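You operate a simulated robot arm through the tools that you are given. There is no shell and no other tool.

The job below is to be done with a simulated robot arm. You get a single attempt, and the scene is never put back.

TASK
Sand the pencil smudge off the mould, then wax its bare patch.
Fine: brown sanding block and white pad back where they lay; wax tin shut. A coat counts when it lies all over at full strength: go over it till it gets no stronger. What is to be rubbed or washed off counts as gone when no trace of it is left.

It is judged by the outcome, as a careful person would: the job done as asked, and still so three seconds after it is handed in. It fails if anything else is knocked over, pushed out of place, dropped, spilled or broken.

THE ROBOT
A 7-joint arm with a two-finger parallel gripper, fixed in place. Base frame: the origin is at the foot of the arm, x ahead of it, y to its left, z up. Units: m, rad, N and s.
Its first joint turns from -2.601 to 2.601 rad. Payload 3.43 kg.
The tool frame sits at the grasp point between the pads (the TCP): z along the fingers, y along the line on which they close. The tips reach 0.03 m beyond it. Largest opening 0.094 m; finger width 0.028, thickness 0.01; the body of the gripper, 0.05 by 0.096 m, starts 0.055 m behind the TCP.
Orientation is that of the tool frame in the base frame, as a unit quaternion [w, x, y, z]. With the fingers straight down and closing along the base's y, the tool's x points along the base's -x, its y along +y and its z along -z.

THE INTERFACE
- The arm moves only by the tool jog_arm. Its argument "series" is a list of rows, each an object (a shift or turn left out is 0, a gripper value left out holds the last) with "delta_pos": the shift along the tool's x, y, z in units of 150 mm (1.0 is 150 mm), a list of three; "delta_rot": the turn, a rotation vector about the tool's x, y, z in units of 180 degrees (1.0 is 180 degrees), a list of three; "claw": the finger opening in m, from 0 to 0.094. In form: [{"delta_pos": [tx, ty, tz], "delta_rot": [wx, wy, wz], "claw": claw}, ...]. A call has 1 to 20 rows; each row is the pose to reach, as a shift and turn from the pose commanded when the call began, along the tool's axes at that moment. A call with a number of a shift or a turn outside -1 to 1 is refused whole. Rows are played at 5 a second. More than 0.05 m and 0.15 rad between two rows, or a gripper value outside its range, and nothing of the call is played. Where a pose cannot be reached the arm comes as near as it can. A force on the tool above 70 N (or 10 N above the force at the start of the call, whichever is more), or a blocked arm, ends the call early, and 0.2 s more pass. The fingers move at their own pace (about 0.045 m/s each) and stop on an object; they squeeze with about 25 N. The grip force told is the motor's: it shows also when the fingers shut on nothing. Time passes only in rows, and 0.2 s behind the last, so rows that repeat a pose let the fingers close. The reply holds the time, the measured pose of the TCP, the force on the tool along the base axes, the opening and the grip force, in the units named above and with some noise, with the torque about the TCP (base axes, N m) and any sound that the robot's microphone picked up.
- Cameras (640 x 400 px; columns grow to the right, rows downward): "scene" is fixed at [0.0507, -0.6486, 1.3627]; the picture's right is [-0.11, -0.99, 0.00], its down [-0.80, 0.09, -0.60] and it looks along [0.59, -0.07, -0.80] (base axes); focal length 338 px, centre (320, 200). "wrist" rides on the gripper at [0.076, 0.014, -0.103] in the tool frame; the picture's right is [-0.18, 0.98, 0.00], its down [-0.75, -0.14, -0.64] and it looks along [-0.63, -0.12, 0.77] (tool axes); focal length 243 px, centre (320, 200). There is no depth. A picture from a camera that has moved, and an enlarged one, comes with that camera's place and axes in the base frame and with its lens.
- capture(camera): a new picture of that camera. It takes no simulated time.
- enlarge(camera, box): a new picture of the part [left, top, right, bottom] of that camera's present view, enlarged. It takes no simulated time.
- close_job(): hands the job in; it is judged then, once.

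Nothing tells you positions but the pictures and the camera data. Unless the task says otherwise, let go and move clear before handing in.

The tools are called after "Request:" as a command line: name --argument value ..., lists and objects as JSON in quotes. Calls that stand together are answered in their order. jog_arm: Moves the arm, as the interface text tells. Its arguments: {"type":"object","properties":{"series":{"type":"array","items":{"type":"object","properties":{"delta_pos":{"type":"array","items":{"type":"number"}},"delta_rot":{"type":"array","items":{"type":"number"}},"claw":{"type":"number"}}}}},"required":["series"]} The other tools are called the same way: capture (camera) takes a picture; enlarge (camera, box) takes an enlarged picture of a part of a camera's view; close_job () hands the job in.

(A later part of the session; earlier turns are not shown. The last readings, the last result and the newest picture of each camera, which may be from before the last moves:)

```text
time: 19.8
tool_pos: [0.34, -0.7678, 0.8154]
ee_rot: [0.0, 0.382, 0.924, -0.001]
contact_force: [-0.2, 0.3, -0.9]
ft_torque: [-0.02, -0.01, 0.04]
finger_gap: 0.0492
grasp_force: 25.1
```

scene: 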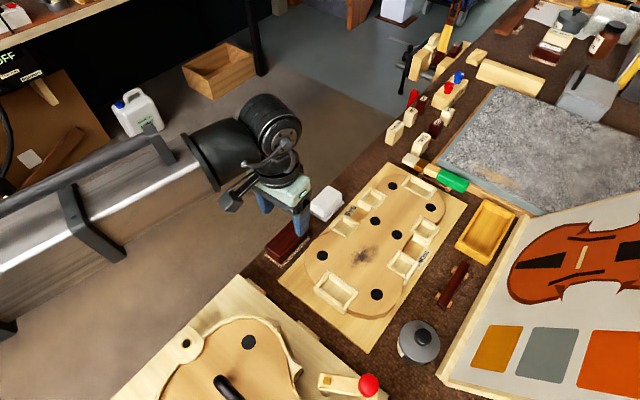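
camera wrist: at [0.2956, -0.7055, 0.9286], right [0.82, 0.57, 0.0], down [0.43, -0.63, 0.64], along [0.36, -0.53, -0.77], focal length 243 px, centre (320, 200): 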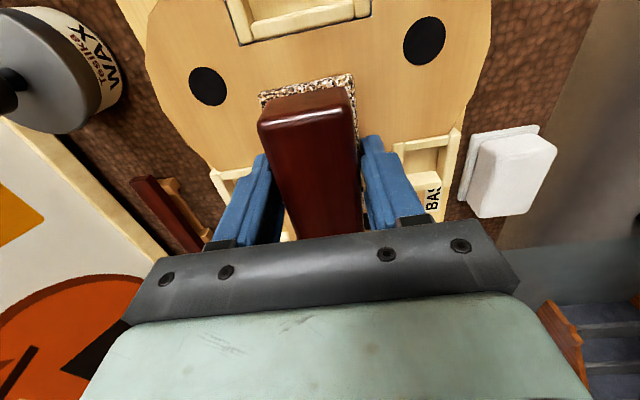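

Request:
jog_arm --series '[{"delta_pos": [0, 0, 0.01], "claw": 0.03}, {"delta_pos": [0, 0, 0.02], "claw": 0.03}, {"delta_pos": [0, 0, 0.02], "claw": 0.03}]'

Request:
enlarge --camera "scene" --box '[300, 220, 420, 295]'

```text
time: 20.6
tool_pos: [0.3381, -0.7672, 0.814]
ee_rot: [0.0, 0.382, 0.924, -0.002]
contact_force: [-0.8, -0.1, -1.7]
ft_torque: [0.0, 0.03, -0.01]
finger_gap: 0.0492
grasp_force: 24.7
```

```text
5.33 times, centred on (360, 258) of scene
camera zoom: at [0.0507, -0.6486, 1.3627], right [-0.11, -0.99, 0.0], down [-0.8, 0.09, -0.6], along [0.59, -0.07, -0.8], focal length 1802 px, centre (107, -107)
```

zoom: 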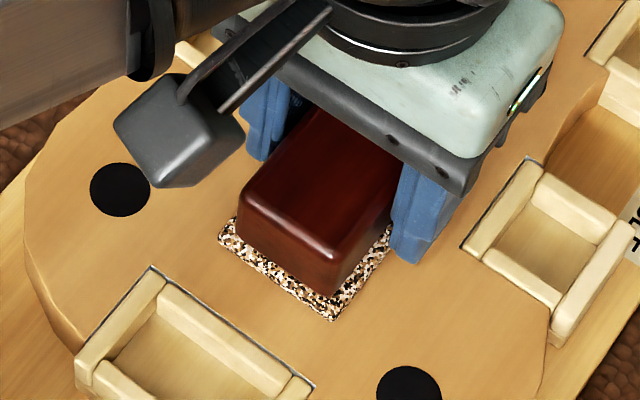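

Request:
jog_arm --series '[{"delta_pos": [0, 0, 0.01], "claw": 0.03}, {"delta_pos": [0, 0, 0.02], "claw": 0.03}, {"delta_pos": [0, 0, 0.02], "claw": 0.03}]'

```text
time: 21.4
tool_pos: [0.3382, -0.7664, 0.8111]
ee_rot: [0.001, 0.382, 0.924, -0.001]
contact_force: [0.4, 0.5, -1.5]
ft_torque: [-0.02, -0.02, -0.02]
finger_gap: 0.0494
grasp_force: 25.1
```

Request:
jog_arm --series '[{"delta_pos": [0, 0, 0.01], "claw": 0.03}, {"delta_pos": [0, 0, 0.02], "claw": 0.03}, {"delta_pos": [0, 0, 0.02], "claw": 0.03}]'

```text
time: 22.2
tool_pos: [0.3385, -0.7668, 0.8086]
ee_rot: [0.0, 0.382, 0.924, -0.002]
contact_force: [1.4, -0.6, 23.3]
ft_torque: [-0.04, -0.04, 0.05]
finger_gap: 0.0494
grasp_force: 25.2
```

Contact: 23 N at TCP z≈0.8086. I'll now rub back and forth along the smudge's length, staying clear of the pocket rims.

Request:
jog_arm --series '[{"delta_pos": [-0.05, 0, 0], "claw": 0.03}, {"delta_pos": [-0.1, 0, 0], "claw": 0.03}, {"delta_pos": [-0.15, 0, 0], "claw": 0.03}, {"delta_pos": [-0.1, 0, 0], "claw": 0.03}, {"delta_pos": [-0.05, 0, 0], "claw": 0.03}, {"delta_pos": [0, 0, 0], "claw": 0.03}, {"delta_pos": [0.05, 0, 0], "claw": 0.03}, {"delta_pos": [0, 0, 0], "claw": 0.03}, {"delta_pos": [-0.05, 0, 0], "claw": 0.03}, {"delta_pos": [-0.1, 0, 0], "claw": 0.03}, {"delta_pos": [-0.15, 0, 0], "claw": 0.03}, {"delta_pos": [-0.1, 0, 0], "claw": 0.03}, {"delta_pos": [-0.05, 0, 0], "claw": 0.03}, {"delta_pos": [0, 0, 0], "claw": 0.03}]'

Request:
enlarge --camera "scene" --box '[300, 220, 420, 295]'

Request:
capture --camera "wrist"

```text
time: 25.2
tool_pos: [0.3399, -0.7672, 0.8068]
ee_rot: [0.0, 0.382, 0.924, -0.002]
contact_force: [4.7, -4.6, 13.7]
ft_torque: [-0.18, -0.24, -0.06]
finger_gap: 0.049
grasp_force: 25.1
```

```text
5.33 times, centred on (360, 258) of scene
camera zoom: at [0.0507, -0.6486, 1.3627], right [-0.11, -0.99, 0.0], down [-0.8, 0.09, -0.6], along [0.59, -0.07, -0.8], focal length 1802 px, centre (107, -107)
```

zoom: 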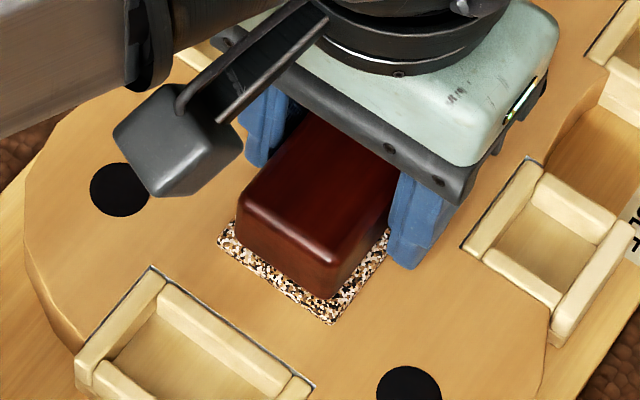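

```text
taken
camera wrist: at [0.296, -0.7053, 0.9089], right [0.82, 0.57, 0.0], down [0.43, -0.63, 0.64], along [0.36, -0.53, -0.76], focal length 243 px, centre (320, 200)
```

wrist: 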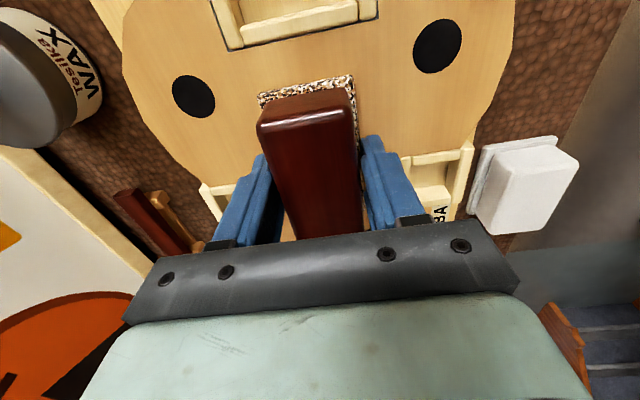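

Request:
jog_arm --series '[{"delta_pos": [-0.05, 0.02, 0], "claw": 0.03}, {"delta_pos": [-0.1, 0.03, 0], "claw": 0.03}, {"delta_pos": [-0.15, 0.03, 0], "claw": 0.03}, {"delta_pos": [-0.1, 0.03, 0], "claw": 0.03}, {"delta_pos": [-0.05, 0.03, 0], "claw": 0.03}, {"delta_pos": [0, 0.03, 0], "claw": 0.03}, {"delta_pos": [0.05, 0.02, 0], "claw": 0.03}, {"delta_pos": [0.05, 0, 0], "claw": 0.03}, {"delta_pos": [0, -0.02, 0], "claw": 0.03}, {"delta_pos": [-0.05, -0.03, 0], "claw": 0.03}, {"delta_pos": [-0.1, -0.03, 0], "claw": 0.03}, {"delta_pos": [-0.15, -0.03, 0], "claw": 0.03}, {"delta_pos": [-0.1, -0.03, 0], "claw": 0.03}, {"delta_pos": [-0.05, -0.03, 0], "claw": 0.03}, {"delta_pos": [0, -0.03, 0], "claw": 0.03}, {"delta_pos": [0.05, -0.02, 0], "claw": 0.03}, {"delta_pos": [0, 0, 0], "claw": 0.03}, {"delta_pos": [-0.1, 0, 0], "claw": 0.03}, {"delta_pos": [-0.05, 0, 0], "claw": 0.03}, {"delta_pos": [0, 0, 0], "claw": 0.03}]'

Request:
jog_arm --series '[{"delta_pos": [0, 0, -0.1], "claw": 0.03}, {"delta_pos": [0.05, 0.15, -0.3], "claw": 0.03}, {"delta_pos": [0.05, 0.4, -0.4], "claw": 0.03}, {"delta_pos": [0.05, 0.6, -0.4], "claw": 0.03}, {"delta_pos": [0.05, 0.6, -0.4], "claw": 0.03}]'

Request:
capture --camera "scene"

Request:
capture --camera "wrist"

```text
time: 29.4
tool_pos: [0.3392, -0.7672, 0.8077]
ee_rot: [0.0, 0.382, 0.924, -0.002]
contact_force: [-0.3, -0.5, -1.0]
ft_torque: [0.03, 0.02, -0.04]
finger_gap: 0.0493
grasp_force: 24.6
```

```text
time: 30.6
tool_pos: [0.3963, -0.6973, 0.8668]
ee_rot: [0.0, 0.382, 0.924, -0.001]
contact_force: [-0.5, -0.3, -2.2]
ft_torque: [-0.03, 0.02, -0.01]
finger_gap: 0.0496
grasp_force: 24.8
```

```text
taken
```

scene: 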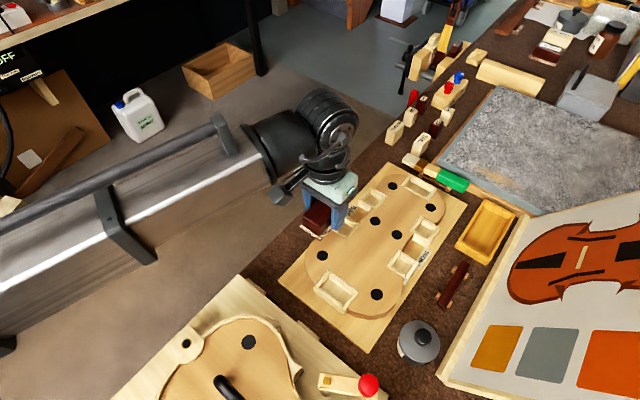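

```text
taken
camera wrist: at [0.3529, -0.6349, 0.9696], right [0.82, 0.57, 0.0], down [0.43, -0.63, 0.64], along [0.36, -0.53, -0.77], focal length 243 px, centre (320, 200)
```

wrist: 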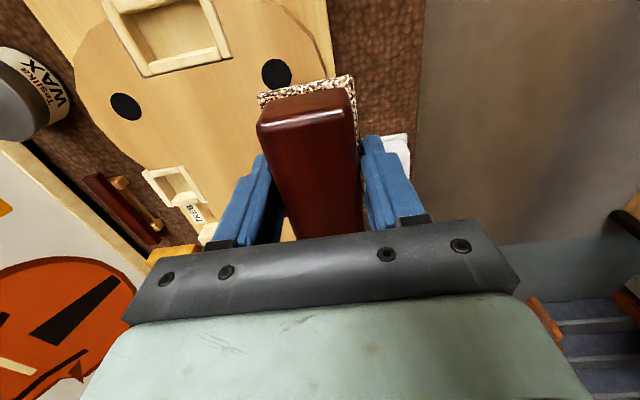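

Request:
enlarge --camera "scene" --box '[300, 210, 428, 290]'

Request:
enlarge --camera "wrist" --box '[90, 50, 290, 200]'

```text
5.00 times, centred on (364, 250) of scene
camera zoom: at [0.0507, -0.6486, 1.3627], right [-0.11, -0.99, 0.0], down [-0.8, 0.09, -0.6], along [0.59, -0.07, -0.8], focal length 1689 px, centre (100, -50)
```

zoom: 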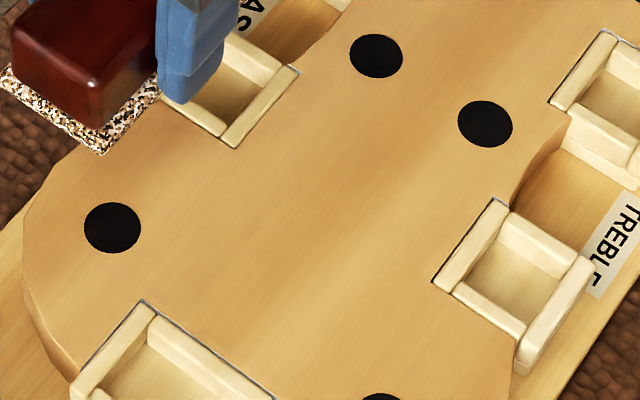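

```text
2.67 times, centred on (190, 125) of wrist
camera zoom: at [0.3529, -0.6349, 0.9696], right [0.82, 0.57, 0.0], down [0.43, -0.63, 0.64], along [0.36, -0.53, -0.77], focal length 647 px, centre (667, 400)
```

zoom: 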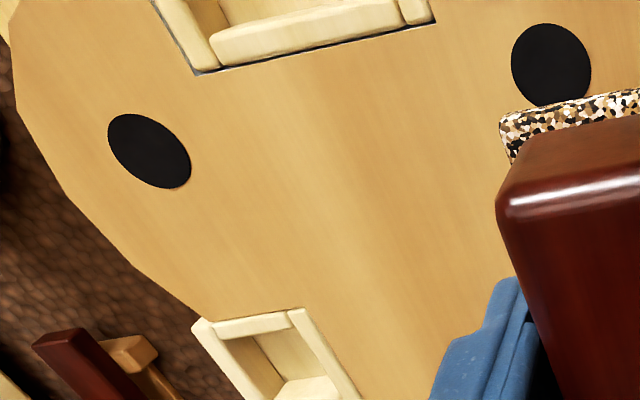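

The smudge looks gone. I'll check closely for any trace and for where the bare patch lies.

Request:
enlarge --camera "scene" --box '[332, 230, 396, 280]'

Request:
enlarge --camera "scene" --box '[340, 160, 440, 235]'

Request:
enlarge --camera "wrist" --box '[160, 80, 260, 170]'

Request:
enlarge --camera "scene" --box '[300, 240, 400, 320]'

```text
8.00 times, centred on (364, 255) of scene
camera zoom: at [0.0507, -0.6486, 1.3627], right [-0.11, -0.99, 0.0], down [-0.8, 0.09, -0.6], along [0.59, -0.07, -0.8], focal length 2703 px, centre (-32, -240)
```

zoom: 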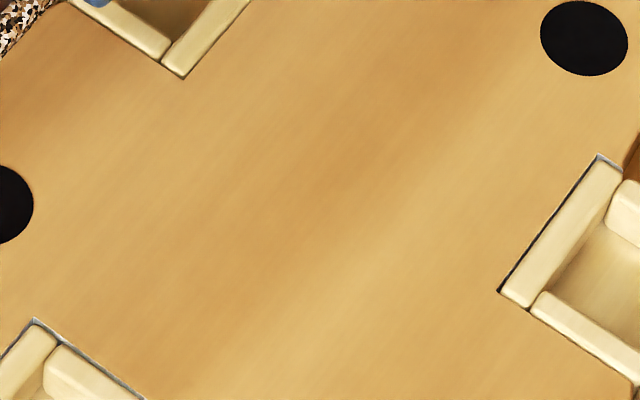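

```text
5.33 times, centred on (390, 198) of scene
camera zoom: at [0.0507, -0.6486, 1.3627], right [-0.11, -0.99, 0.0], down [-0.8, 0.09, -0.6], along [0.59, -0.07, -0.8], focal length 1802 px, centre (-53, 213)
```

zoom: 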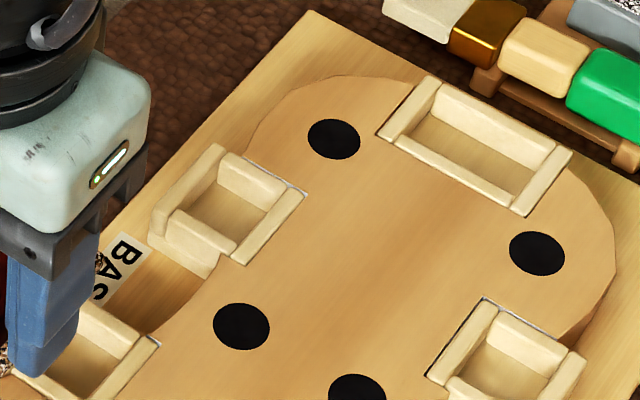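

```text
4.44 times, centred on (210, 125) of wrist
camera zoom: at [0.3529, -0.6349, 0.9696], right [0.82, 0.57, 0.0], down [0.43, -0.63, 0.64], along [0.36, -0.53, -0.77], focal length 1078 px, centre (809, 533)
```

zoom: 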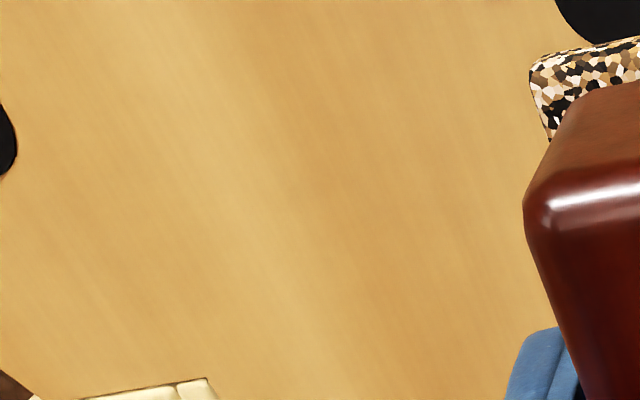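

```text
5.00 times, centred on (350, 280) of scene
camera zoom: at [0.0507, -0.6486, 1.3627], right [-0.11, -0.99, 0.0], down [-0.8, 0.09, -0.6], along [0.59, -0.07, -0.8], focal length 1689 px, centre (170, -200)
```

zoom: 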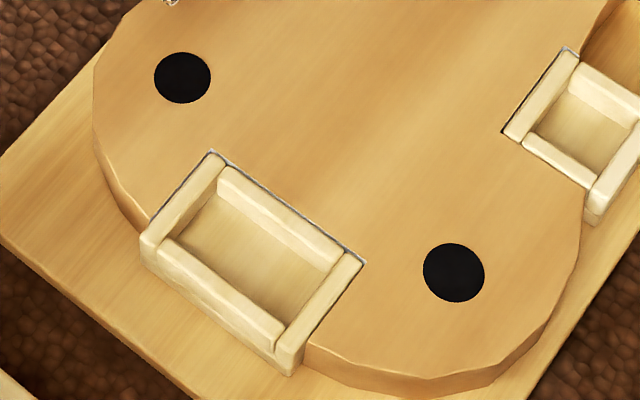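

No trace is visible in any view, but contact faded during the second pass. I'll make one more firm pass over the same place to be sure.

Request:
jog_arm --series '[{"delta_pos": [0, -0.2, 0], "claw": 0.03}, {"delta_pos": [0, -0.4, 0], "claw": 0.03}, {"delta_pos": [-0.05, -0.6, 0], "claw": 0.03}, {"delta_pos": [-0.05, -0.6, 0.2], "claw": 0.03}, {"delta_pos": [-0.05, -0.6, 0.33], "claw": 0.03}, {"delta_pos": [-0.05, -0.6, 0.38], "claw": 0.03}, {"delta_pos": [-0.05, -0.6, 0.395], "claw": 0.03}, {"delta_pos": [-0.05, -0.6, 0.407], "claw": 0.03}, {"delta_pos": [-0.05, -0.6, 0.407], "claw": 0.03}]'

```text
time: 32.6
tool_pos: [0.3394, -0.7683, 0.8068]
ee_rot: [0.0, 0.382, 0.924, -0.001]
contact_force: [-1.3, -0.2, 11.3]
ft_torque: [0.18, 0.1, 0.02]
finger_gap: 0.049
grasp_force: 25.1
```

Request:
jog_arm --series '[{"delta_pos": [0, 0, 0.007], "claw": 0.03}, {"delta_pos": [-0.05, 0.02, 0.007], "claw": 0.03}, {"delta_pos": [-0.1, 0.03, 0.007], "claw": 0.03}, {"delta_pos": [-0.15, 0.03, 0.007], "claw": 0.03}, {"delta_pos": [-0.1, 0.03, 0.007], "claw": 0.03}, {"delta_pos": [-0.05, 0.03, 0.007], "claw": 0.03}, {"delta_pos": [0, 0.03, 0.008], "claw": 0.03}, {"delta_pos": [0.05, 0.02, 0.009], "claw": 0.03}, {"delta_pos": [0.05, 0, 0.01], "claw": 0.03}, {"delta_pos": [0, -0.02, 0.01], "claw": 0.03}, {"delta_pos": [-0.05, -0.03, 0.011], "claw": 0.03}, {"delta_pos": [-0.1, -0.03, 0.012], "claw": 0.03}, {"delta_pos": [-0.15, -0.03, 0.013], "claw": 0.03}, {"delta_pos": [-0.1, -0.03, 0.013], "claw": 0.03}, {"delta_pos": [-0.05, -0.03, 0.013], "claw": 0.03}, {"delta_pos": [0, -0.03, 0.013], "claw": 0.03}, {"delta_pos": [0.05, -0.02, 0.013], "claw": 0.03}, {"delta_pos": [0, 0, 0.013], "claw": 0.03}]'

```text
time: 36.4
tool_pos: [0.3347, -0.7679, 0.8049]
ee_rot: [-0.001, 0.382, 0.924, -0.004]
contact_force: [-17.3, -19.8, 48.1]
ft_torque: [0.37, -0.55, 0.12]
finger_gap: 0.049
grasp_force: 24.9
```

Request:
jog_arm --series '[{"delta_pos": [0, 0, -0.1], "claw": 0.03}, {"delta_pos": [0.05, 0.15, -0.3], "claw": 0.03}, {"delta_pos": [0.05, 0.4, -0.4], "claw": 0.03}, {"delta_pos": [0.05, 0.6, -0.4], "claw": 0.03}, {"delta_pos": [0.05, 0.6, -0.4], "claw": 0.03}]'

Request:
enlarge --camera "scene" --box '[320, 220, 416, 280]'

Request:
capture --camera "wrist"

```text
time: 37.6
tool_pos: [0.3961, -0.6988, 0.8619]
ee_rot: [0.001, 0.382, 0.924, 0.0]
contact_force: [0.7, 0.4, -1.8]
ft_torque: [-0.01, 0.01, -0.01]
finger_gap: 0.0491
grasp_force: 24.6
```

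```text
6.67 times, centred on (368, 250) of scene
camera zoom: at [0.0507, -0.6486, 1.3627], right [-0.11, -0.99, 0.0], down [-0.8, 0.09, -0.6], along [0.59, -0.07, -0.8], focal length 2252 px, centre (0, -133)
```

zoom: 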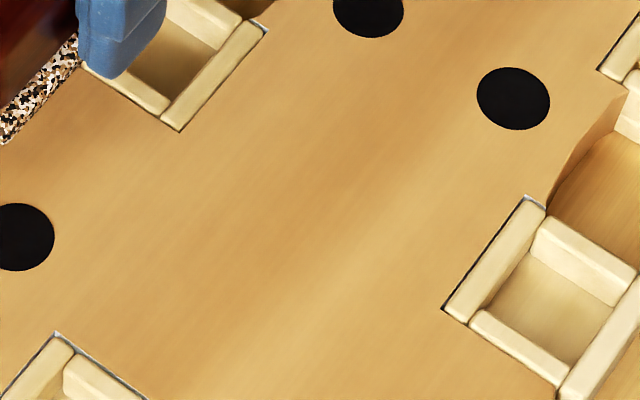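

```text
taken
camera wrist: at [0.3533, -0.6356, 0.9656], right [0.82, 0.57, 0.0], down [0.43, -0.63, 0.64], along [0.36, -0.53, -0.77], focal length 243 px, centre (320, 200)
```

wrist: 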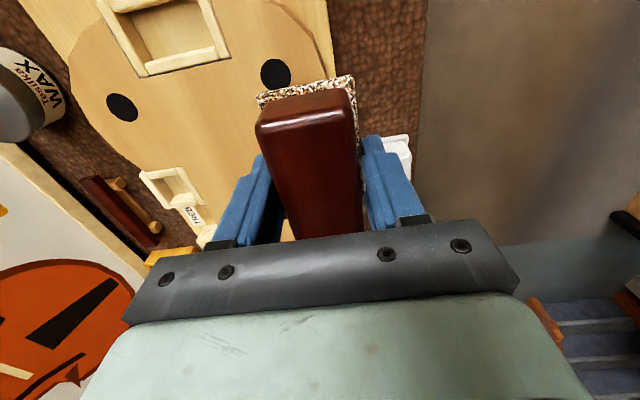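

The smudge is gone, so I'll return the sanding block to exactly where I picked it up.

Request:
jog_arm --series '[{"delta_pos": [0.12, 0.12, 0], "claw": 0.03}, {"delta_pos": [0.25, 0.25, 0], "claw": 0.03}, {"delta_pos": [0.373, 0.369, 0], "claw": 0.03}, {"delta_pos": [0.373, 0.369, 0.2], "claw": 0.03}, {"delta_pos": [0.373, 0.369, 0.4], "claw": 0.03}, {"delta_pos": [0.373, 0.369, 0.5], "claw": 0.03}, {"delta_pos": [0.373, 0.369, 0.55], "claw": 0.03}, {"delta_pos": [0.373, 0.369, 0.58], "claw": 0.03}, {"delta_pos": [0.373, 0.369, 0.594], "claw": 0.03}, {"delta_pos": [0.373, 0.369, 0.6], "claw": 0.03}, {"delta_pos": [0.373, 0.369, 0.6], "claw": 0.03}]'

Request:
enlarge --camera "scene" --box '[260, 205, 340, 265]'

```text
time: 40.0
tool_pos: [0.3968, -0.6206, 0.7732]
ee_rot: [0.001, 0.382, 0.924, -0.001]
contact_force: [-0.1, 0.4, -0.1]
ft_torque: [-0.04, -0.02, 0.01]
finger_gap: 0.0491
grasp_force: 25.4
```

```text
6.67 times, centred on (300, 235) of scene
camera zoom: at [0.0507, -0.6486, 1.3627], right [-0.11, -0.99, 0.0], down [-0.8, 0.09, -0.6], along [0.59, -0.07, -0.8], focal length 2252 px, centre (453, -33)
```

zoom: 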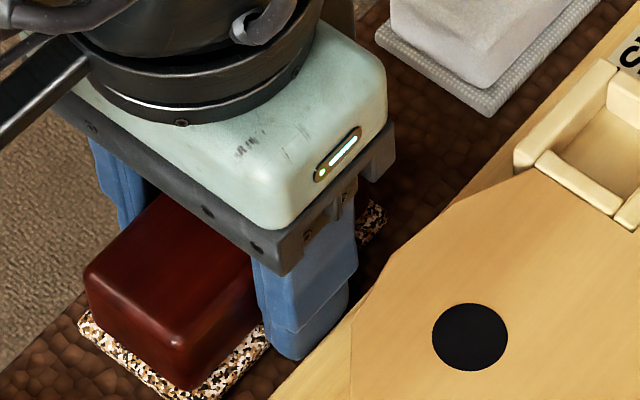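

Request:
jog_arm --series '[{"delta_pos": [0, 0, 0.007], "claw": 0.03}, {"delta_pos": [0, 0, 0.014], "claw": 0.03}, {"delta_pos": [0, 0, 0.014], "claw": 0.03}]'

```text
time: 40.8
tool_pos: [0.3971, -0.6206, 0.772]
ee_rot: [0.0, 0.382, 0.924, -0.001]
contact_force: [-0.3, -0.6, -0.3]
ft_torque: [0.0, 0.01, 0.0]
finger_gap: 0.0491
grasp_force: 25.0
```

Request:
jog_arm --series '[{"delta_pos": [0, 0, 0.007], "claw": 0.03}, {"delta_pos": [0, 0, 0.012], "claw": 0.03}, {"delta_pos": [0, 0, 0.012], "claw": 0.03}]'

```text
time: 41.6
tool_pos: [0.3971, -0.6194, 0.7699]
ee_rot: [0.0, 0.382, 0.924, -0.001]
contact_force: [0.8, -0.8, 5.5]
ft_torque: [0.21, -0.03, -0.03]
finger_gap: 0.0494
grasp_force: 25.3
```

The block is down on the bench (5.5 N). I'll open slightly, rise straight up and check it.

Request:
jog_arm --series '[{"claw": 0.053}, {"claw": 0.053}, {"delta_pos": [0, 0, -0.05], "claw": 0.053}, {"delta_pos": [0, 0, -0.15], "claw": 0.053}, {"delta_pos": [0, 0, -0.35], "claw": 0.06}, {"delta_pos": [0, 0, -0.6], "claw": 0.07}, {"delta_pos": [0, 0, -0.9], "claw": 0.08}, {"delta_pos": [0, 0, -0.9], "claw": 0.08}]'

Request:
capture --camera "wrist"

Request:
enlarge --camera "scene" --box '[256, 180, 352, 270]'

```text
time: 43.4
tool_pos: [0.3976, -0.6186, 0.9053]
ee_rot: [0.001, 0.382, 0.924, -0.002]
contact_force: [0.0, -0.1, 0.2]
ft_torque: [-0.02, -0.01, 0.01]
finger_gap: 0.0799
grasp_force: 0.1
```

```text
taken
camera wrist: at [0.3532, -0.5571, 1.0073], right [0.82, 0.57, 0.0], down [0.43, -0.63, 0.64], along [0.36, -0.53, -0.77], focal length 243 px, centre (320, 200)
```

wrist: 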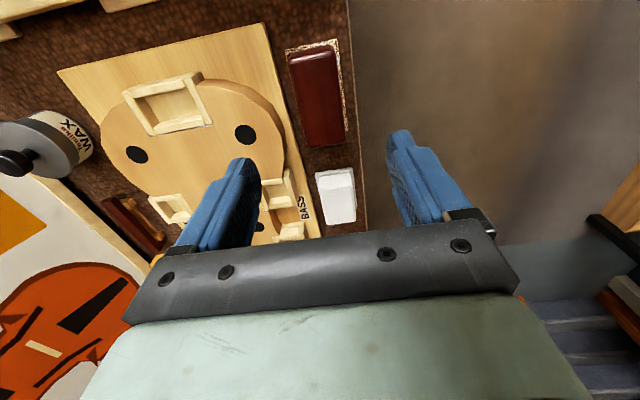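

```text
4.44 times, centred on (304, 225) of scene
camera zoom: at [0.0507, -0.6486, 1.3627], right [-0.11, -0.99, 0.0], down [-0.8, 0.09, -0.6], along [0.59, -0.07, -0.8], focal length 1502 px, centre (391, 89)
```

zoom: 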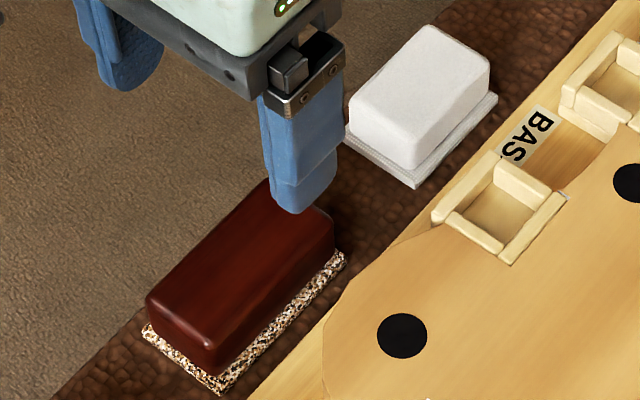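

The block is back on its mark. Next I'll look at the tin, the white pad and the mould from here.

Request:
enlarge --camera "wrist" --box '[0, 90, 120, 200]'

Request:
enlarge --camera "wrist" --box '[260, 30, 380, 240]'

Request:
enlarge --camera "scene" --box '[370, 270, 498, 370]'

Request:
enlarge --camera "scene" --box '[280, 150, 472, 350]'

```text
3.64 times, centred on (60, 145) of wrist
camera zoom: at [0.3532, -0.5571, 1.0073], right [0.82, 0.57, 0.0], down [0.43, -0.63, 0.64], along [0.36, -0.53, -0.77], focal length 882 px, centre (1266, 400)
```

zoom: 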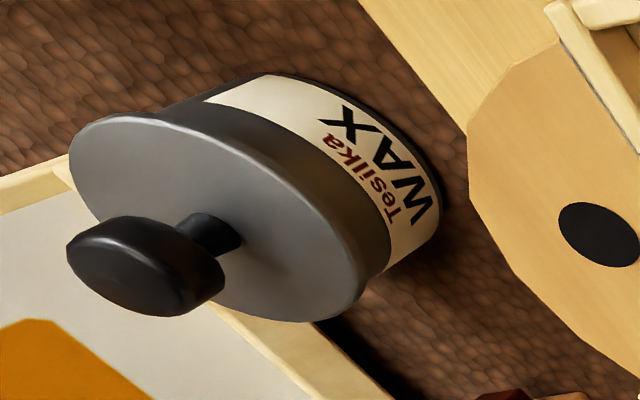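

```text
1.90 times, centred on (320, 135) of wrist
camera zoom: at [0.3532, -0.5571, 1.0073], right [0.82, 0.57, 0.0], down [0.43, -0.63, 0.64], along [0.36, -0.53, -0.77], focal length 462 px, centre (320, 324)
```

zoom: 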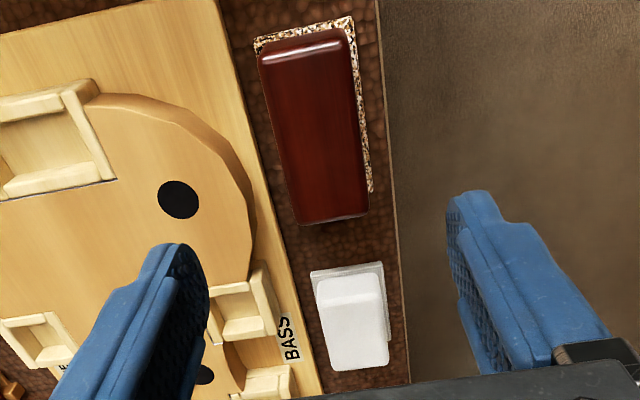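

```text
4.00 times, centred on (434, 320) of scene
camera zoom: at [0.0507, -0.6486, 1.3627], right [-0.11, -0.99, 0.0], down [-0.8, 0.09, -0.6], along [0.59, -0.07, -0.8], focal length 1351 px, centre (-136, -280)
```

zoom: 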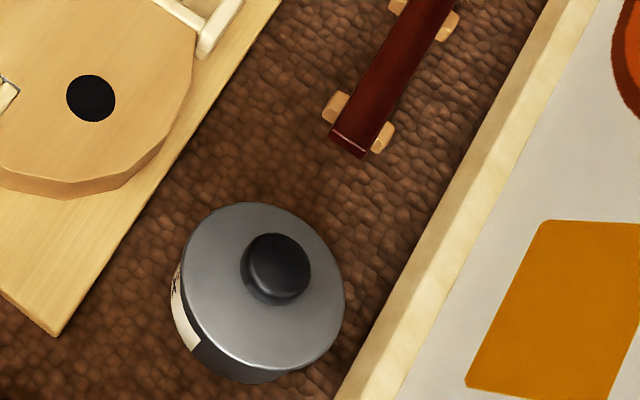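

```text
2.00 times, centred on (376, 250) of scene
camera zoom: at [0.0507, -0.6486, 1.3627], right [-0.11, -0.99, 0.0], down [-0.8, 0.09, -0.6], along [0.59, -0.07, -0.8], focal length 676 px, centre (208, 100)
```

zoom: 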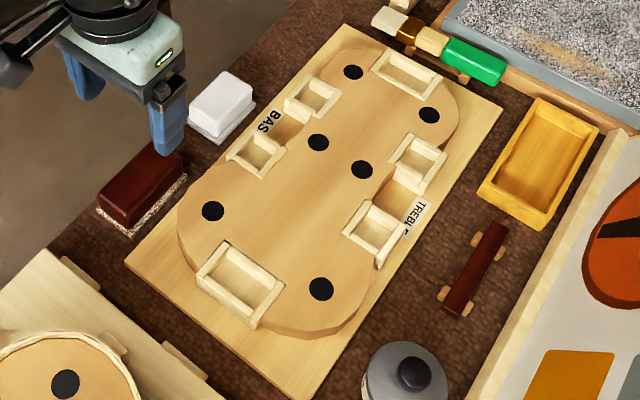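

The tin's lid top is at about z 0.782, centred near (0.176, -0.826). I'll move above it to look at the lid and find a free spot on the bench for it.

Request:
jog_arm --series '[{"delta_pos": [0, -0.25, -0.1], "claw": 0.08}, {"delta_pos": [0, -0.5, -0.1], "claw": 0.08}, {"delta_pos": [0, -0.75, -0.1], "claw": 0.08}, {"delta_pos": [0, -1.0, -0.1], "claw": 0.08}, {"delta_pos": [0, -1.0, -0.1], "claw": 0.08}]'

Request:
jog_arm --series '[{"delta_pos": [0.1, -0.25, 0], "claw": 0.08}, {"delta_pos": [0.2, -0.5, 0], "claw": 0.08}, {"delta_pos": [0.2, -0.75, 0], "claw": 0.08}, {"delta_pos": [0.2, -0.9, 0], "claw": 0.08}, {"delta_pos": [0.2, -0.9, 0], "claw": 0.08}]'

Request:
capture --camera "wrist"

Request:
capture --camera "scene"

```text
time: 44.6
tool_pos: [0.2906, -0.7259, 0.9196]
ee_rot: [0.001, 0.382, 0.924, -0.001]
contact_force: [0.0, -0.3, -0.4]
ft_torque: [-0.03, 0.02, 0.01]
finger_gap: 0.0801
grasp_force: 0.0
```

```text
time: 45.8
tool_pos: [0.1742, -0.8013, 0.9204]
ee_rot: [0.001, 0.382, 0.924, 0.0]
contact_force: [-0.4, 0.0, 0.1]
ft_torque: [0.03, 0.0, 0.01]
finger_gap: 0.08
grasp_force: 0.1
```

```text
taken
camera wrist: at [0.1304, -0.7385, 1.0221], right [0.82, 0.57, 0.0], down [0.43, -0.63, 0.64], along [0.36, -0.53, -0.77], focal length 243 px, centre (320, 200)
```

wrist: 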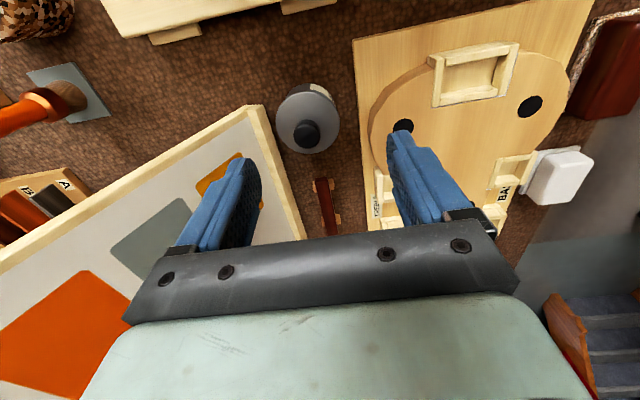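

```text
taken
```

scene: 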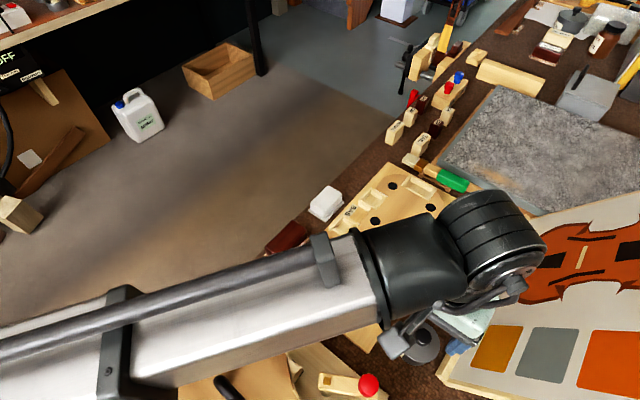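

Request:
enlarge --camera "wrist" --box '[250, 60, 370, 180]'

Request:
enlarge --camera "wrist" --box '[60, 0, 380, 200]'

Request:
enlarge --camera "wrist" --box '[350, 10, 610, 240]'

```text
3.33 times, centred on (310, 120) of wrist
camera zoom: at [0.1304, -0.7385, 1.0221], right [0.82, 0.57, 0.0], down [0.43, -0.63, 0.64], along [0.36, -0.53, -0.77], focal length 809 px, centre (353, 467)
```

zoom: 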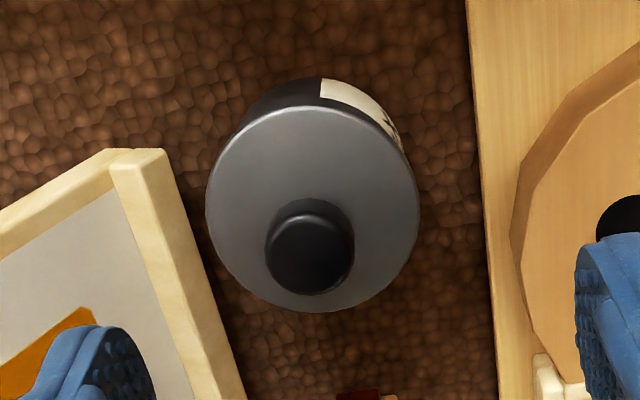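

```text
2.00 times, centred on (220, 100) of wrist
camera zoom: at [0.1304, -0.7385, 1.0221], right [0.82, 0.57, 0.0], down [0.43, -0.63, 0.64], along [0.36, -0.53, -0.77], focal length 485 px, centre (520, 400)
```

zoom: 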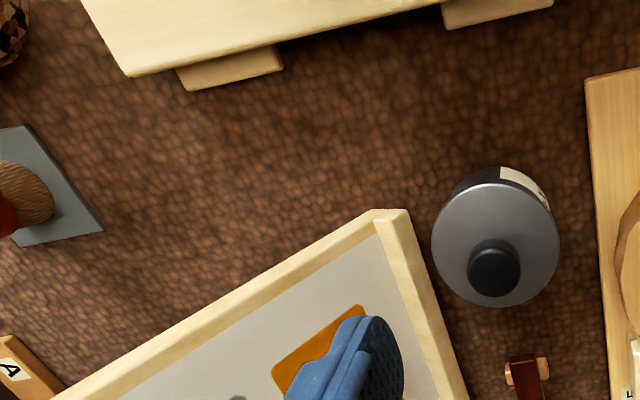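

```text
1.74 times, centred on (480, 125) of wrist
camera zoom: at [0.1304, -0.7385, 1.0221], right [0.82, 0.57, 0.0], down [0.43, -0.63, 0.64], along [0.36, -0.53, -0.77], focal length 422 px, centre (42, 330)
```

zoom: 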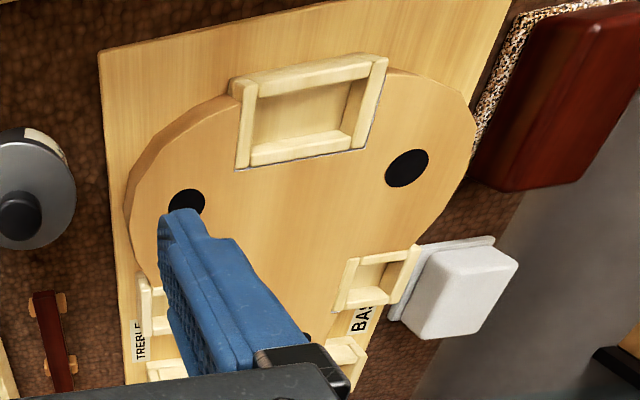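

There is plenty of free bench near (0.08, -0.84) for the lid. I'll centre over the knob at (0.176, -0.826) and lower partway for a check.

Request:
jog_arm --series '[{"delta_pos": [-0.06, -0.054, 0.1], "claw": 0.06}, {"delta_pos": [-0.125, -0.108, 0.2], "claw": 0.06}, {"delta_pos": [-0.125, -0.108, 0.4], "claw": 0.06}, {"delta_pos": [-0.125, -0.108, 0.45], "claw": 0.06}, {"delta_pos": [-0.125, -0.108, 0.45], "claw": 0.06}]'

Request:
enlarge --camera "wrist" --box '[220, 50, 420, 220]'

Request:
enlarge --camera "scene" --box '[370, 290, 498, 370]'

```text
time: 47.0
tool_pos: [0.1757, -0.8248, 0.8527]
ee_rot: [0.0, 0.382, 0.924, -0.001]
contact_force: [-0.2, 1.4, 0.7]
ft_torque: [-0.04, 0.0, 0.03]
finger_gap: 0.0601
grasp_force: 0.1
```

```text
2.35 times, centred on (320, 135) of wrist
camera zoom: at [0.1323, -0.7629, 0.9551], right [0.82, 0.57, 0.0], down [0.43, -0.63, 0.64], along [0.36, -0.53, -0.77], focal length 571 px, centre (320, 353)
```

zoom: 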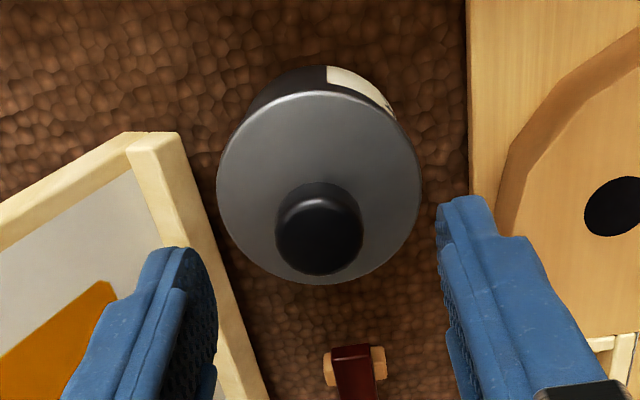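

```text
5.00 times, centred on (434, 330) of scene
camera zoom: at [0.0507, -0.6486, 1.3627], right [-0.11, -0.99, 0.0], down [-0.8, 0.09, -0.6], along [0.59, -0.07, -0.8], focal length 1689 px, centre (-250, -450)
```

zoom: 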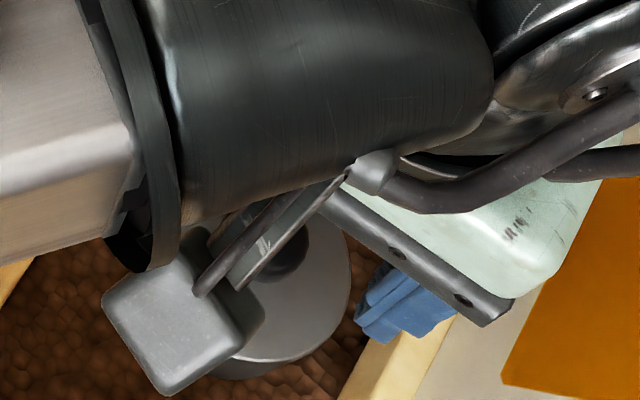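

Request:
jog_arm --series '[{"delta_pos": [0, 0, 0.08], "claw": 0.06}, {"delta_pos": [0, 0, 0.16], "claw": 0.06}, {"delta_pos": [0, 0, 0.2], "claw": 0.06}, {"delta_pos": [0, 0, 0.233], "claw": 0.06}, {"delta_pos": [0, 0, 0.233], "claw": 0.06}]'

Request:
enlarge --camera "wrist" --box '[220, 50, 420, 220]'

```text
time: 48.2
tool_pos: [0.1763, -0.8264, 0.8178]
ee_rot: [0.0, 0.382, 0.924, -0.001]
contact_force: [0.3, 0.6, 0.5]
ft_torque: [0.03, 0.0, 0.01]
finger_gap: 0.0601
grasp_force: 0.2
```

```text
2.35 times, centred on (320, 135) of wrist
camera zoom: at [0.1325, -0.7634, 0.9198], right [0.82, 0.57, 0.0], down [0.43, -0.63, 0.64], along [0.36, -0.53, -0.77], focal length 571 px, centre (320, 353)
```

zoom: 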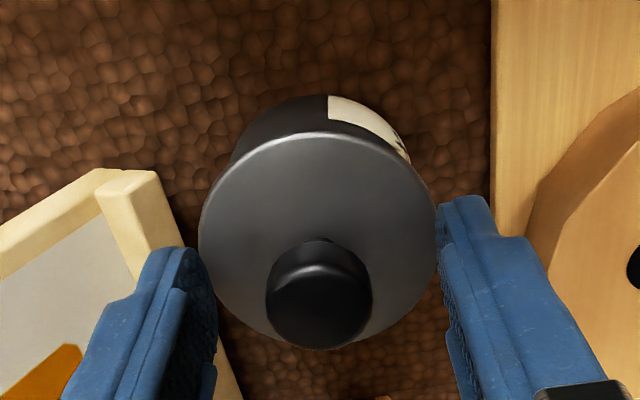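

Request:
jog_arm --series '[{"claw": 0.045}, {"claw": 0.03}, {"claw": 0.015}, {"claw": 0.012}, {"claw": 0.012}, {"claw": 0.012}]'

Request:
enlarge --camera "wrist" --box '[220, 50, 420, 220]'

```text
time: 49.6
tool_pos: [0.1754, -0.8251, 0.8185]
ee_rot: [0.0, 0.382, 0.924, -0.001]
contact_force: [0.2, 0.4, 0.2]
ft_torque: [-0.01, -0.02, -0.03]
finger_gap: 0.0242
grasp_force: 25.0
heard: snap
```

```text
2.35 times, centred on (320, 135) of wrist
camera zoom: at [0.1325, -0.7634, 0.9199], right [0.82, 0.57, 0.0], down [0.43, -0.63, 0.64], along [0.36, -0.53, -0.77], focal length 571 px, centre (320, 353)
```

zoom: 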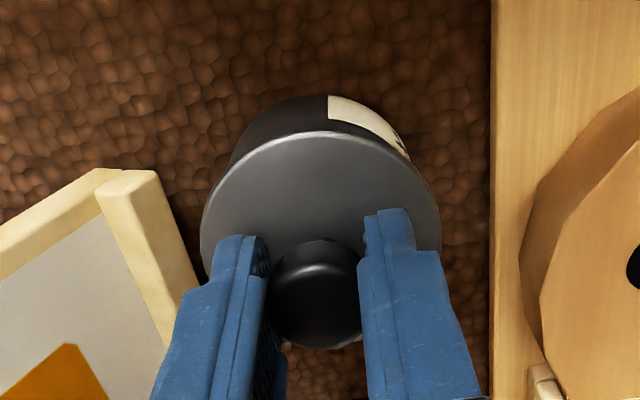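

I have the knob (24 mm), and heard a snap, probably the lid's catch. I'll lift slowly and watch the force.

Request:
jog_arm --series '[{"delta_pos": [0, 0, -0.02], "claw": 0.012}, {"delta_pos": [0, 0, -0.05], "claw": 0.012}, {"delta_pos": [0, 0, -0.09], "claw": 0.012}, {"delta_pos": [0, 0, -0.13], "claw": 0.012}, {"delta_pos": [0, 0, -0.13], "claw": 0.012}]'

Request:
enlarge --camera "wrist" --box '[220, 50, 420, 220]'

Request:
enlarge --camera "scene" --box '[370, 300, 498, 390]'

```text
time: 50.8
tool_pos: [0.1769, -0.826, 0.8377]
ee_rot: [0.001, 0.381, 0.925, -0.001]
contact_force: [-0.6, 0.8, -1.0]
ft_torque: [0.01, -0.03, -0.01]
finger_gap: 0.0243
grasp_force: 25.1
```

```text
2.35 times, centred on (320, 135) of wrist
camera zoom: at [0.1324, -0.7632, 0.9393], right [0.82, 0.57, 0.0], down [0.43, -0.63, 0.64], along [0.36, -0.53, -0.77], focal length 571 px, centre (320, 353)
```

zoom: 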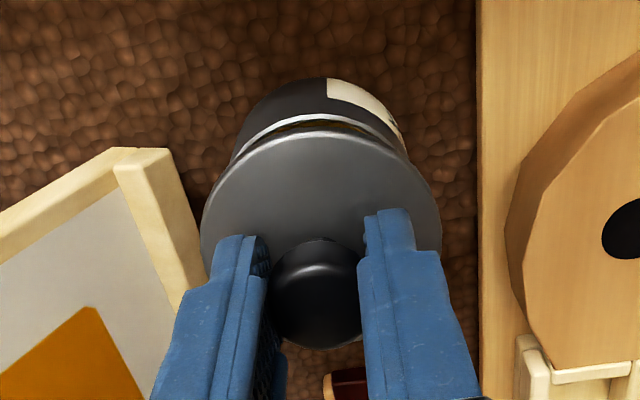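

```text
4.44 times, centred on (434, 345) of scene
camera zoom: at [0.0507, -0.6486, 1.3627], right [-0.11, -0.99, 0.0], down [-0.8, 0.09, -0.6], along [0.59, -0.07, -0.8], focal length 1502 px, centre (-187, -444)
```

zoom: 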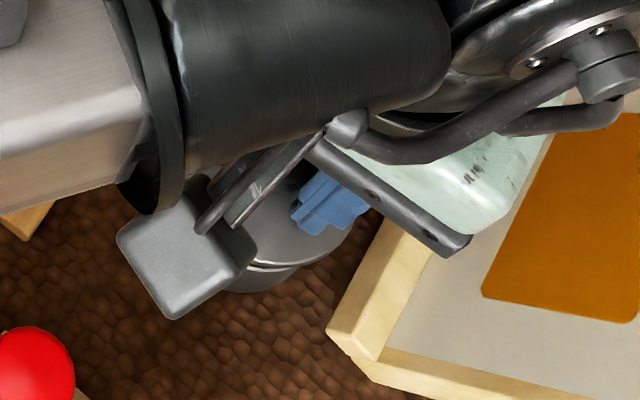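

The lid is off and I can see wax in the tin. I'll raise it and carry it to the free bench spot.

Request:
jog_arm --series '[{"delta_pos": [0, 0, -0.15], "claw": 0.012}, {"delta_pos": [0, 0, -0.32], "claw": 0.012}, {"delta_pos": [0.1, -0.13, -0.32], "claw": 0.012}, {"delta_pos": [0.2, -0.27, -0.32], "claw": 0.012}, {"delta_pos": [0.3, -0.41, -0.32], "claw": 0.012}, {"delta_pos": [0.38, -0.53, -0.32], "claw": 0.012}, {"delta_pos": [0.38, -0.53, -0.1], "claw": 0.012}, {"delta_pos": [0.38, -0.53, 0.1], "claw": 0.012}, {"delta_pos": [0.38, -0.53, 0.2], "claw": 0.012}, {"delta_pos": [0.38, -0.53, 0.2], "claw": 0.012}]'

Request:
capture --camera "wrist"

Request:
capture --camera "scene"

```text
time: 53.0
tool_pos: [0.0798, -0.8414, 0.8056]
ee_rot: [0.0, 0.382, 0.924, -0.002]
contact_force: [0.8, -0.2, -0.3]
ft_torque: [0.0, -0.01, -0.01]
finger_gap: 0.0246
grasp_force: 25.3
```

```text
taken
camera wrist: at [0.0362, -0.779, 0.9084], right [0.82, 0.57, 0.0], down [0.43, -0.63, 0.64], along [0.36, -0.53, -0.77], focal length 243 px, centre (320, 200)
```

wrist: 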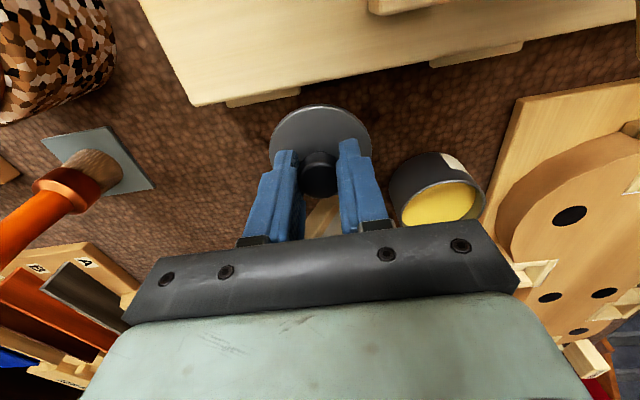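

```text
taken
```

scene: 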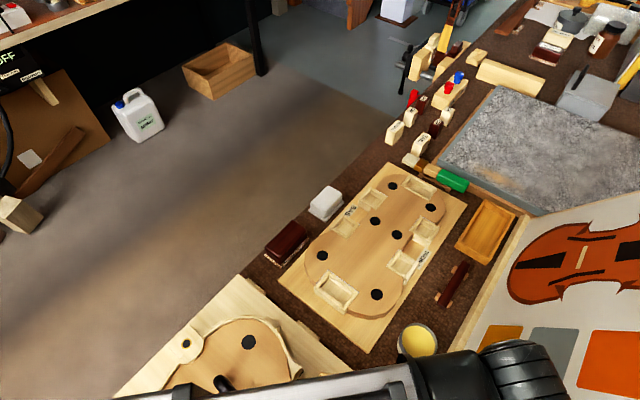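

The wax tin is open, full of yellow wax. This spot is a bit tight between the frame and the other board, so I'll shift the lid to a roomier one at about (0.036, -0.904).

Request:
jog_arm --series '[{"delta_pos": [0, 0, -0.15], "claw": 0.012}, {"delta_pos": [-0.03, -0.17, -0.2], "claw": 0.012}, {"delta_pos": [-0.06, -0.34, -0.2], "claw": 0.012}, {"delta_pos": [-0.089, -0.502, -0.2], "claw": 0.012}, {"delta_pos": [-0.089, -0.502, -0.2], "claw": 0.012}]'

Request:
capture --camera "wrist"

```text
time: 53.9
tool_pos: [0.0534, -0.8796, 0.8377]
ee_rot: [0.003, 0.375, 0.927, 0.009]
contact_force: [12.0, 14.3, 19.6]
ft_torque: [-1.5, 0.47, 0.51]
finger_gap: 0.0243
grasp_force: 24.7
stopped in row 4: the force on the tool passed its limit at 98 N (the readings are from after the stop); the commanded pose is now the measured one
```

```text
taken
camera wrist: at [0.008, -0.82, 0.9412], right [0.82, 0.58, 0.02], down [0.43, -0.64, 0.64], along [0.38, -0.51, -0.77], focal length 243 px, centre (320, 200)
```

wrist: 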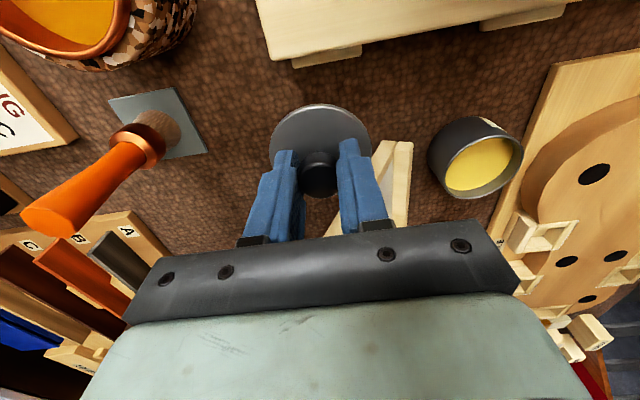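

Something blocked the move at 98 N. I'll look around before doing anything else.

Request:
capture --camera "scene"

Request:
enlarge --camera "wrist" --box '[0, 150, 300, 340]'

Request:
enlarge --camera "wrist" --box '[0, 0, 300, 190]'

Request:
enlarge --camera "wrist" --box '[240, 80, 440, 260]'

```text
taken
```

scene: 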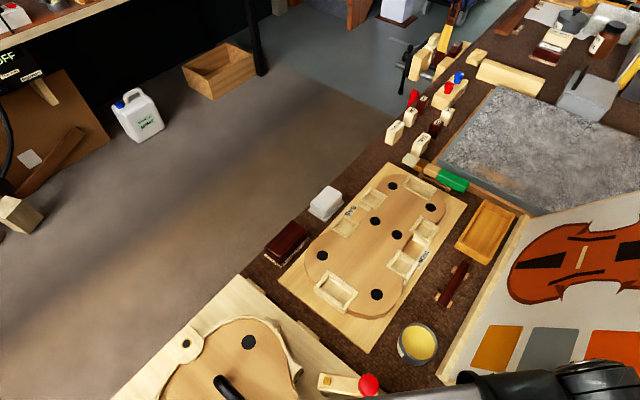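

```text
2.11 times, centred on (150, 245) of wrist
camera zoom: at [0.008, -0.82, 0.9412], right [0.82, 0.58, 0.02], down [0.43, -0.64, 0.64], along [0.38, -0.51, -0.77], focal length 511 px, centre (678, 105)
```

zoom: 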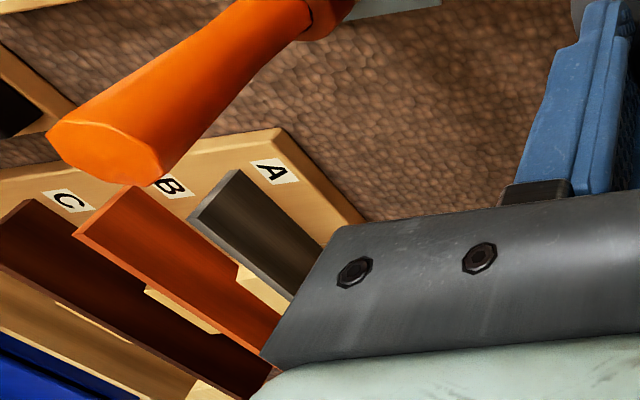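

```text
2.11 times, centred on (150, 95) of wrist
camera zoom: at [0.008, -0.82, 0.9412], right [0.82, 0.58, 0.02], down [0.43, -0.64, 0.64], along [0.38, -0.51, -0.77], focal length 511 px, centre (678, 421)
```

zoom: 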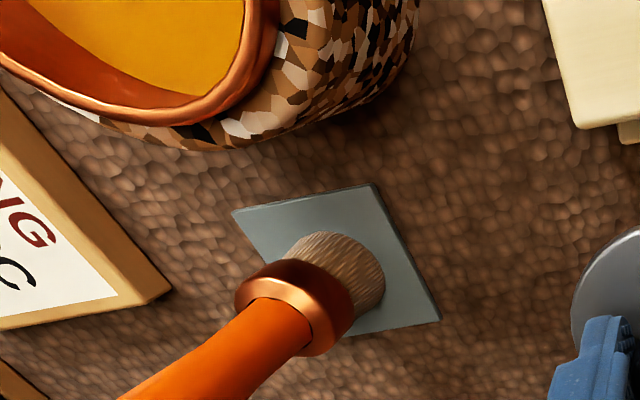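

```text
2.22 times, centred on (340, 170) of wrist
camera zoom: at [0.008, -0.82, 0.9412], right [0.82, 0.58, 0.02], down [0.43, -0.64, 0.64], along [0.38, -0.51, -0.77], focal length 539 px, centre (276, 267)
```

zoom: 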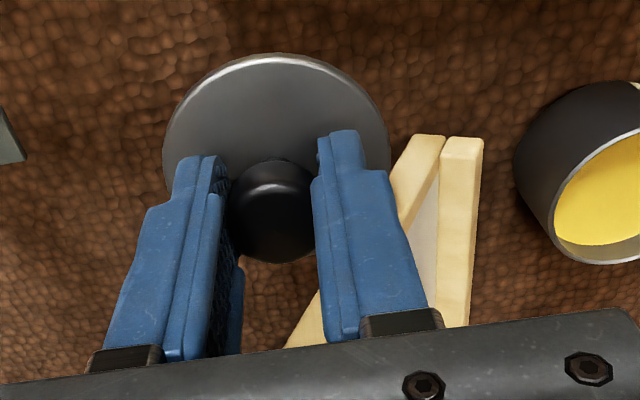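

A rack of tall upright pieces stands just beyond, and the hand ran against it. I'll back straight off the way I came and then check that nothing moved.

Request:
jog_arm --series '[{"delta_pos": [0.02, 0.1, 0], "claw": 0.012}, {"delta_pos": [0.04, 0.25, -0.05], "claw": 0.012}, {"delta_pos": [0.06, 0.4, -0.1], "claw": 0.012}, {"delta_pos": [0.06, 0.4, -0.1], "claw": 0.012}]'

Request:
capture --camera "wrist"

Request:
capture --camera "scene"

```text
time: 54.9
tool_pos: [0.0877, -0.8327, 0.8525]
ee_rot: [0.002, 0.377, 0.926, 0.009]
contact_force: [0.8, 0.4, -0.2]
ft_torque: [0.03, 0.0, 0.01]
finger_gap: 0.0246
grasp_force: 24.5
```

```text
taken
camera wrist: at [0.0418, -0.7733, 0.9555], right [0.82, 0.58, 0.02], down [0.43, -0.64, 0.64], along [0.38, -0.51, -0.77], focal length 243 px, centre (320, 200)
```

wrist: 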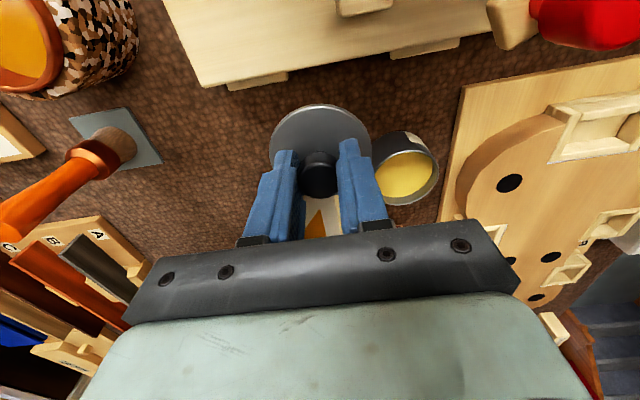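

```text
taken
```

scene: 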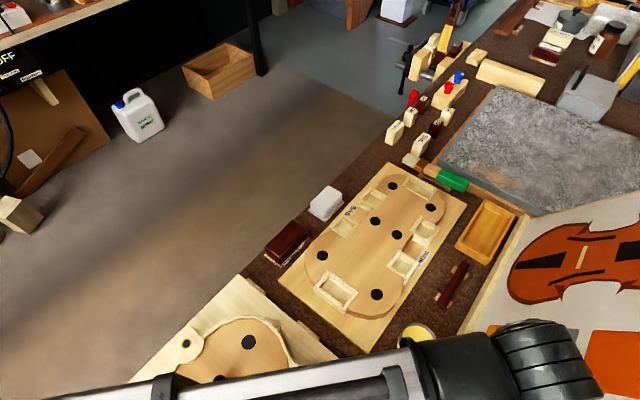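

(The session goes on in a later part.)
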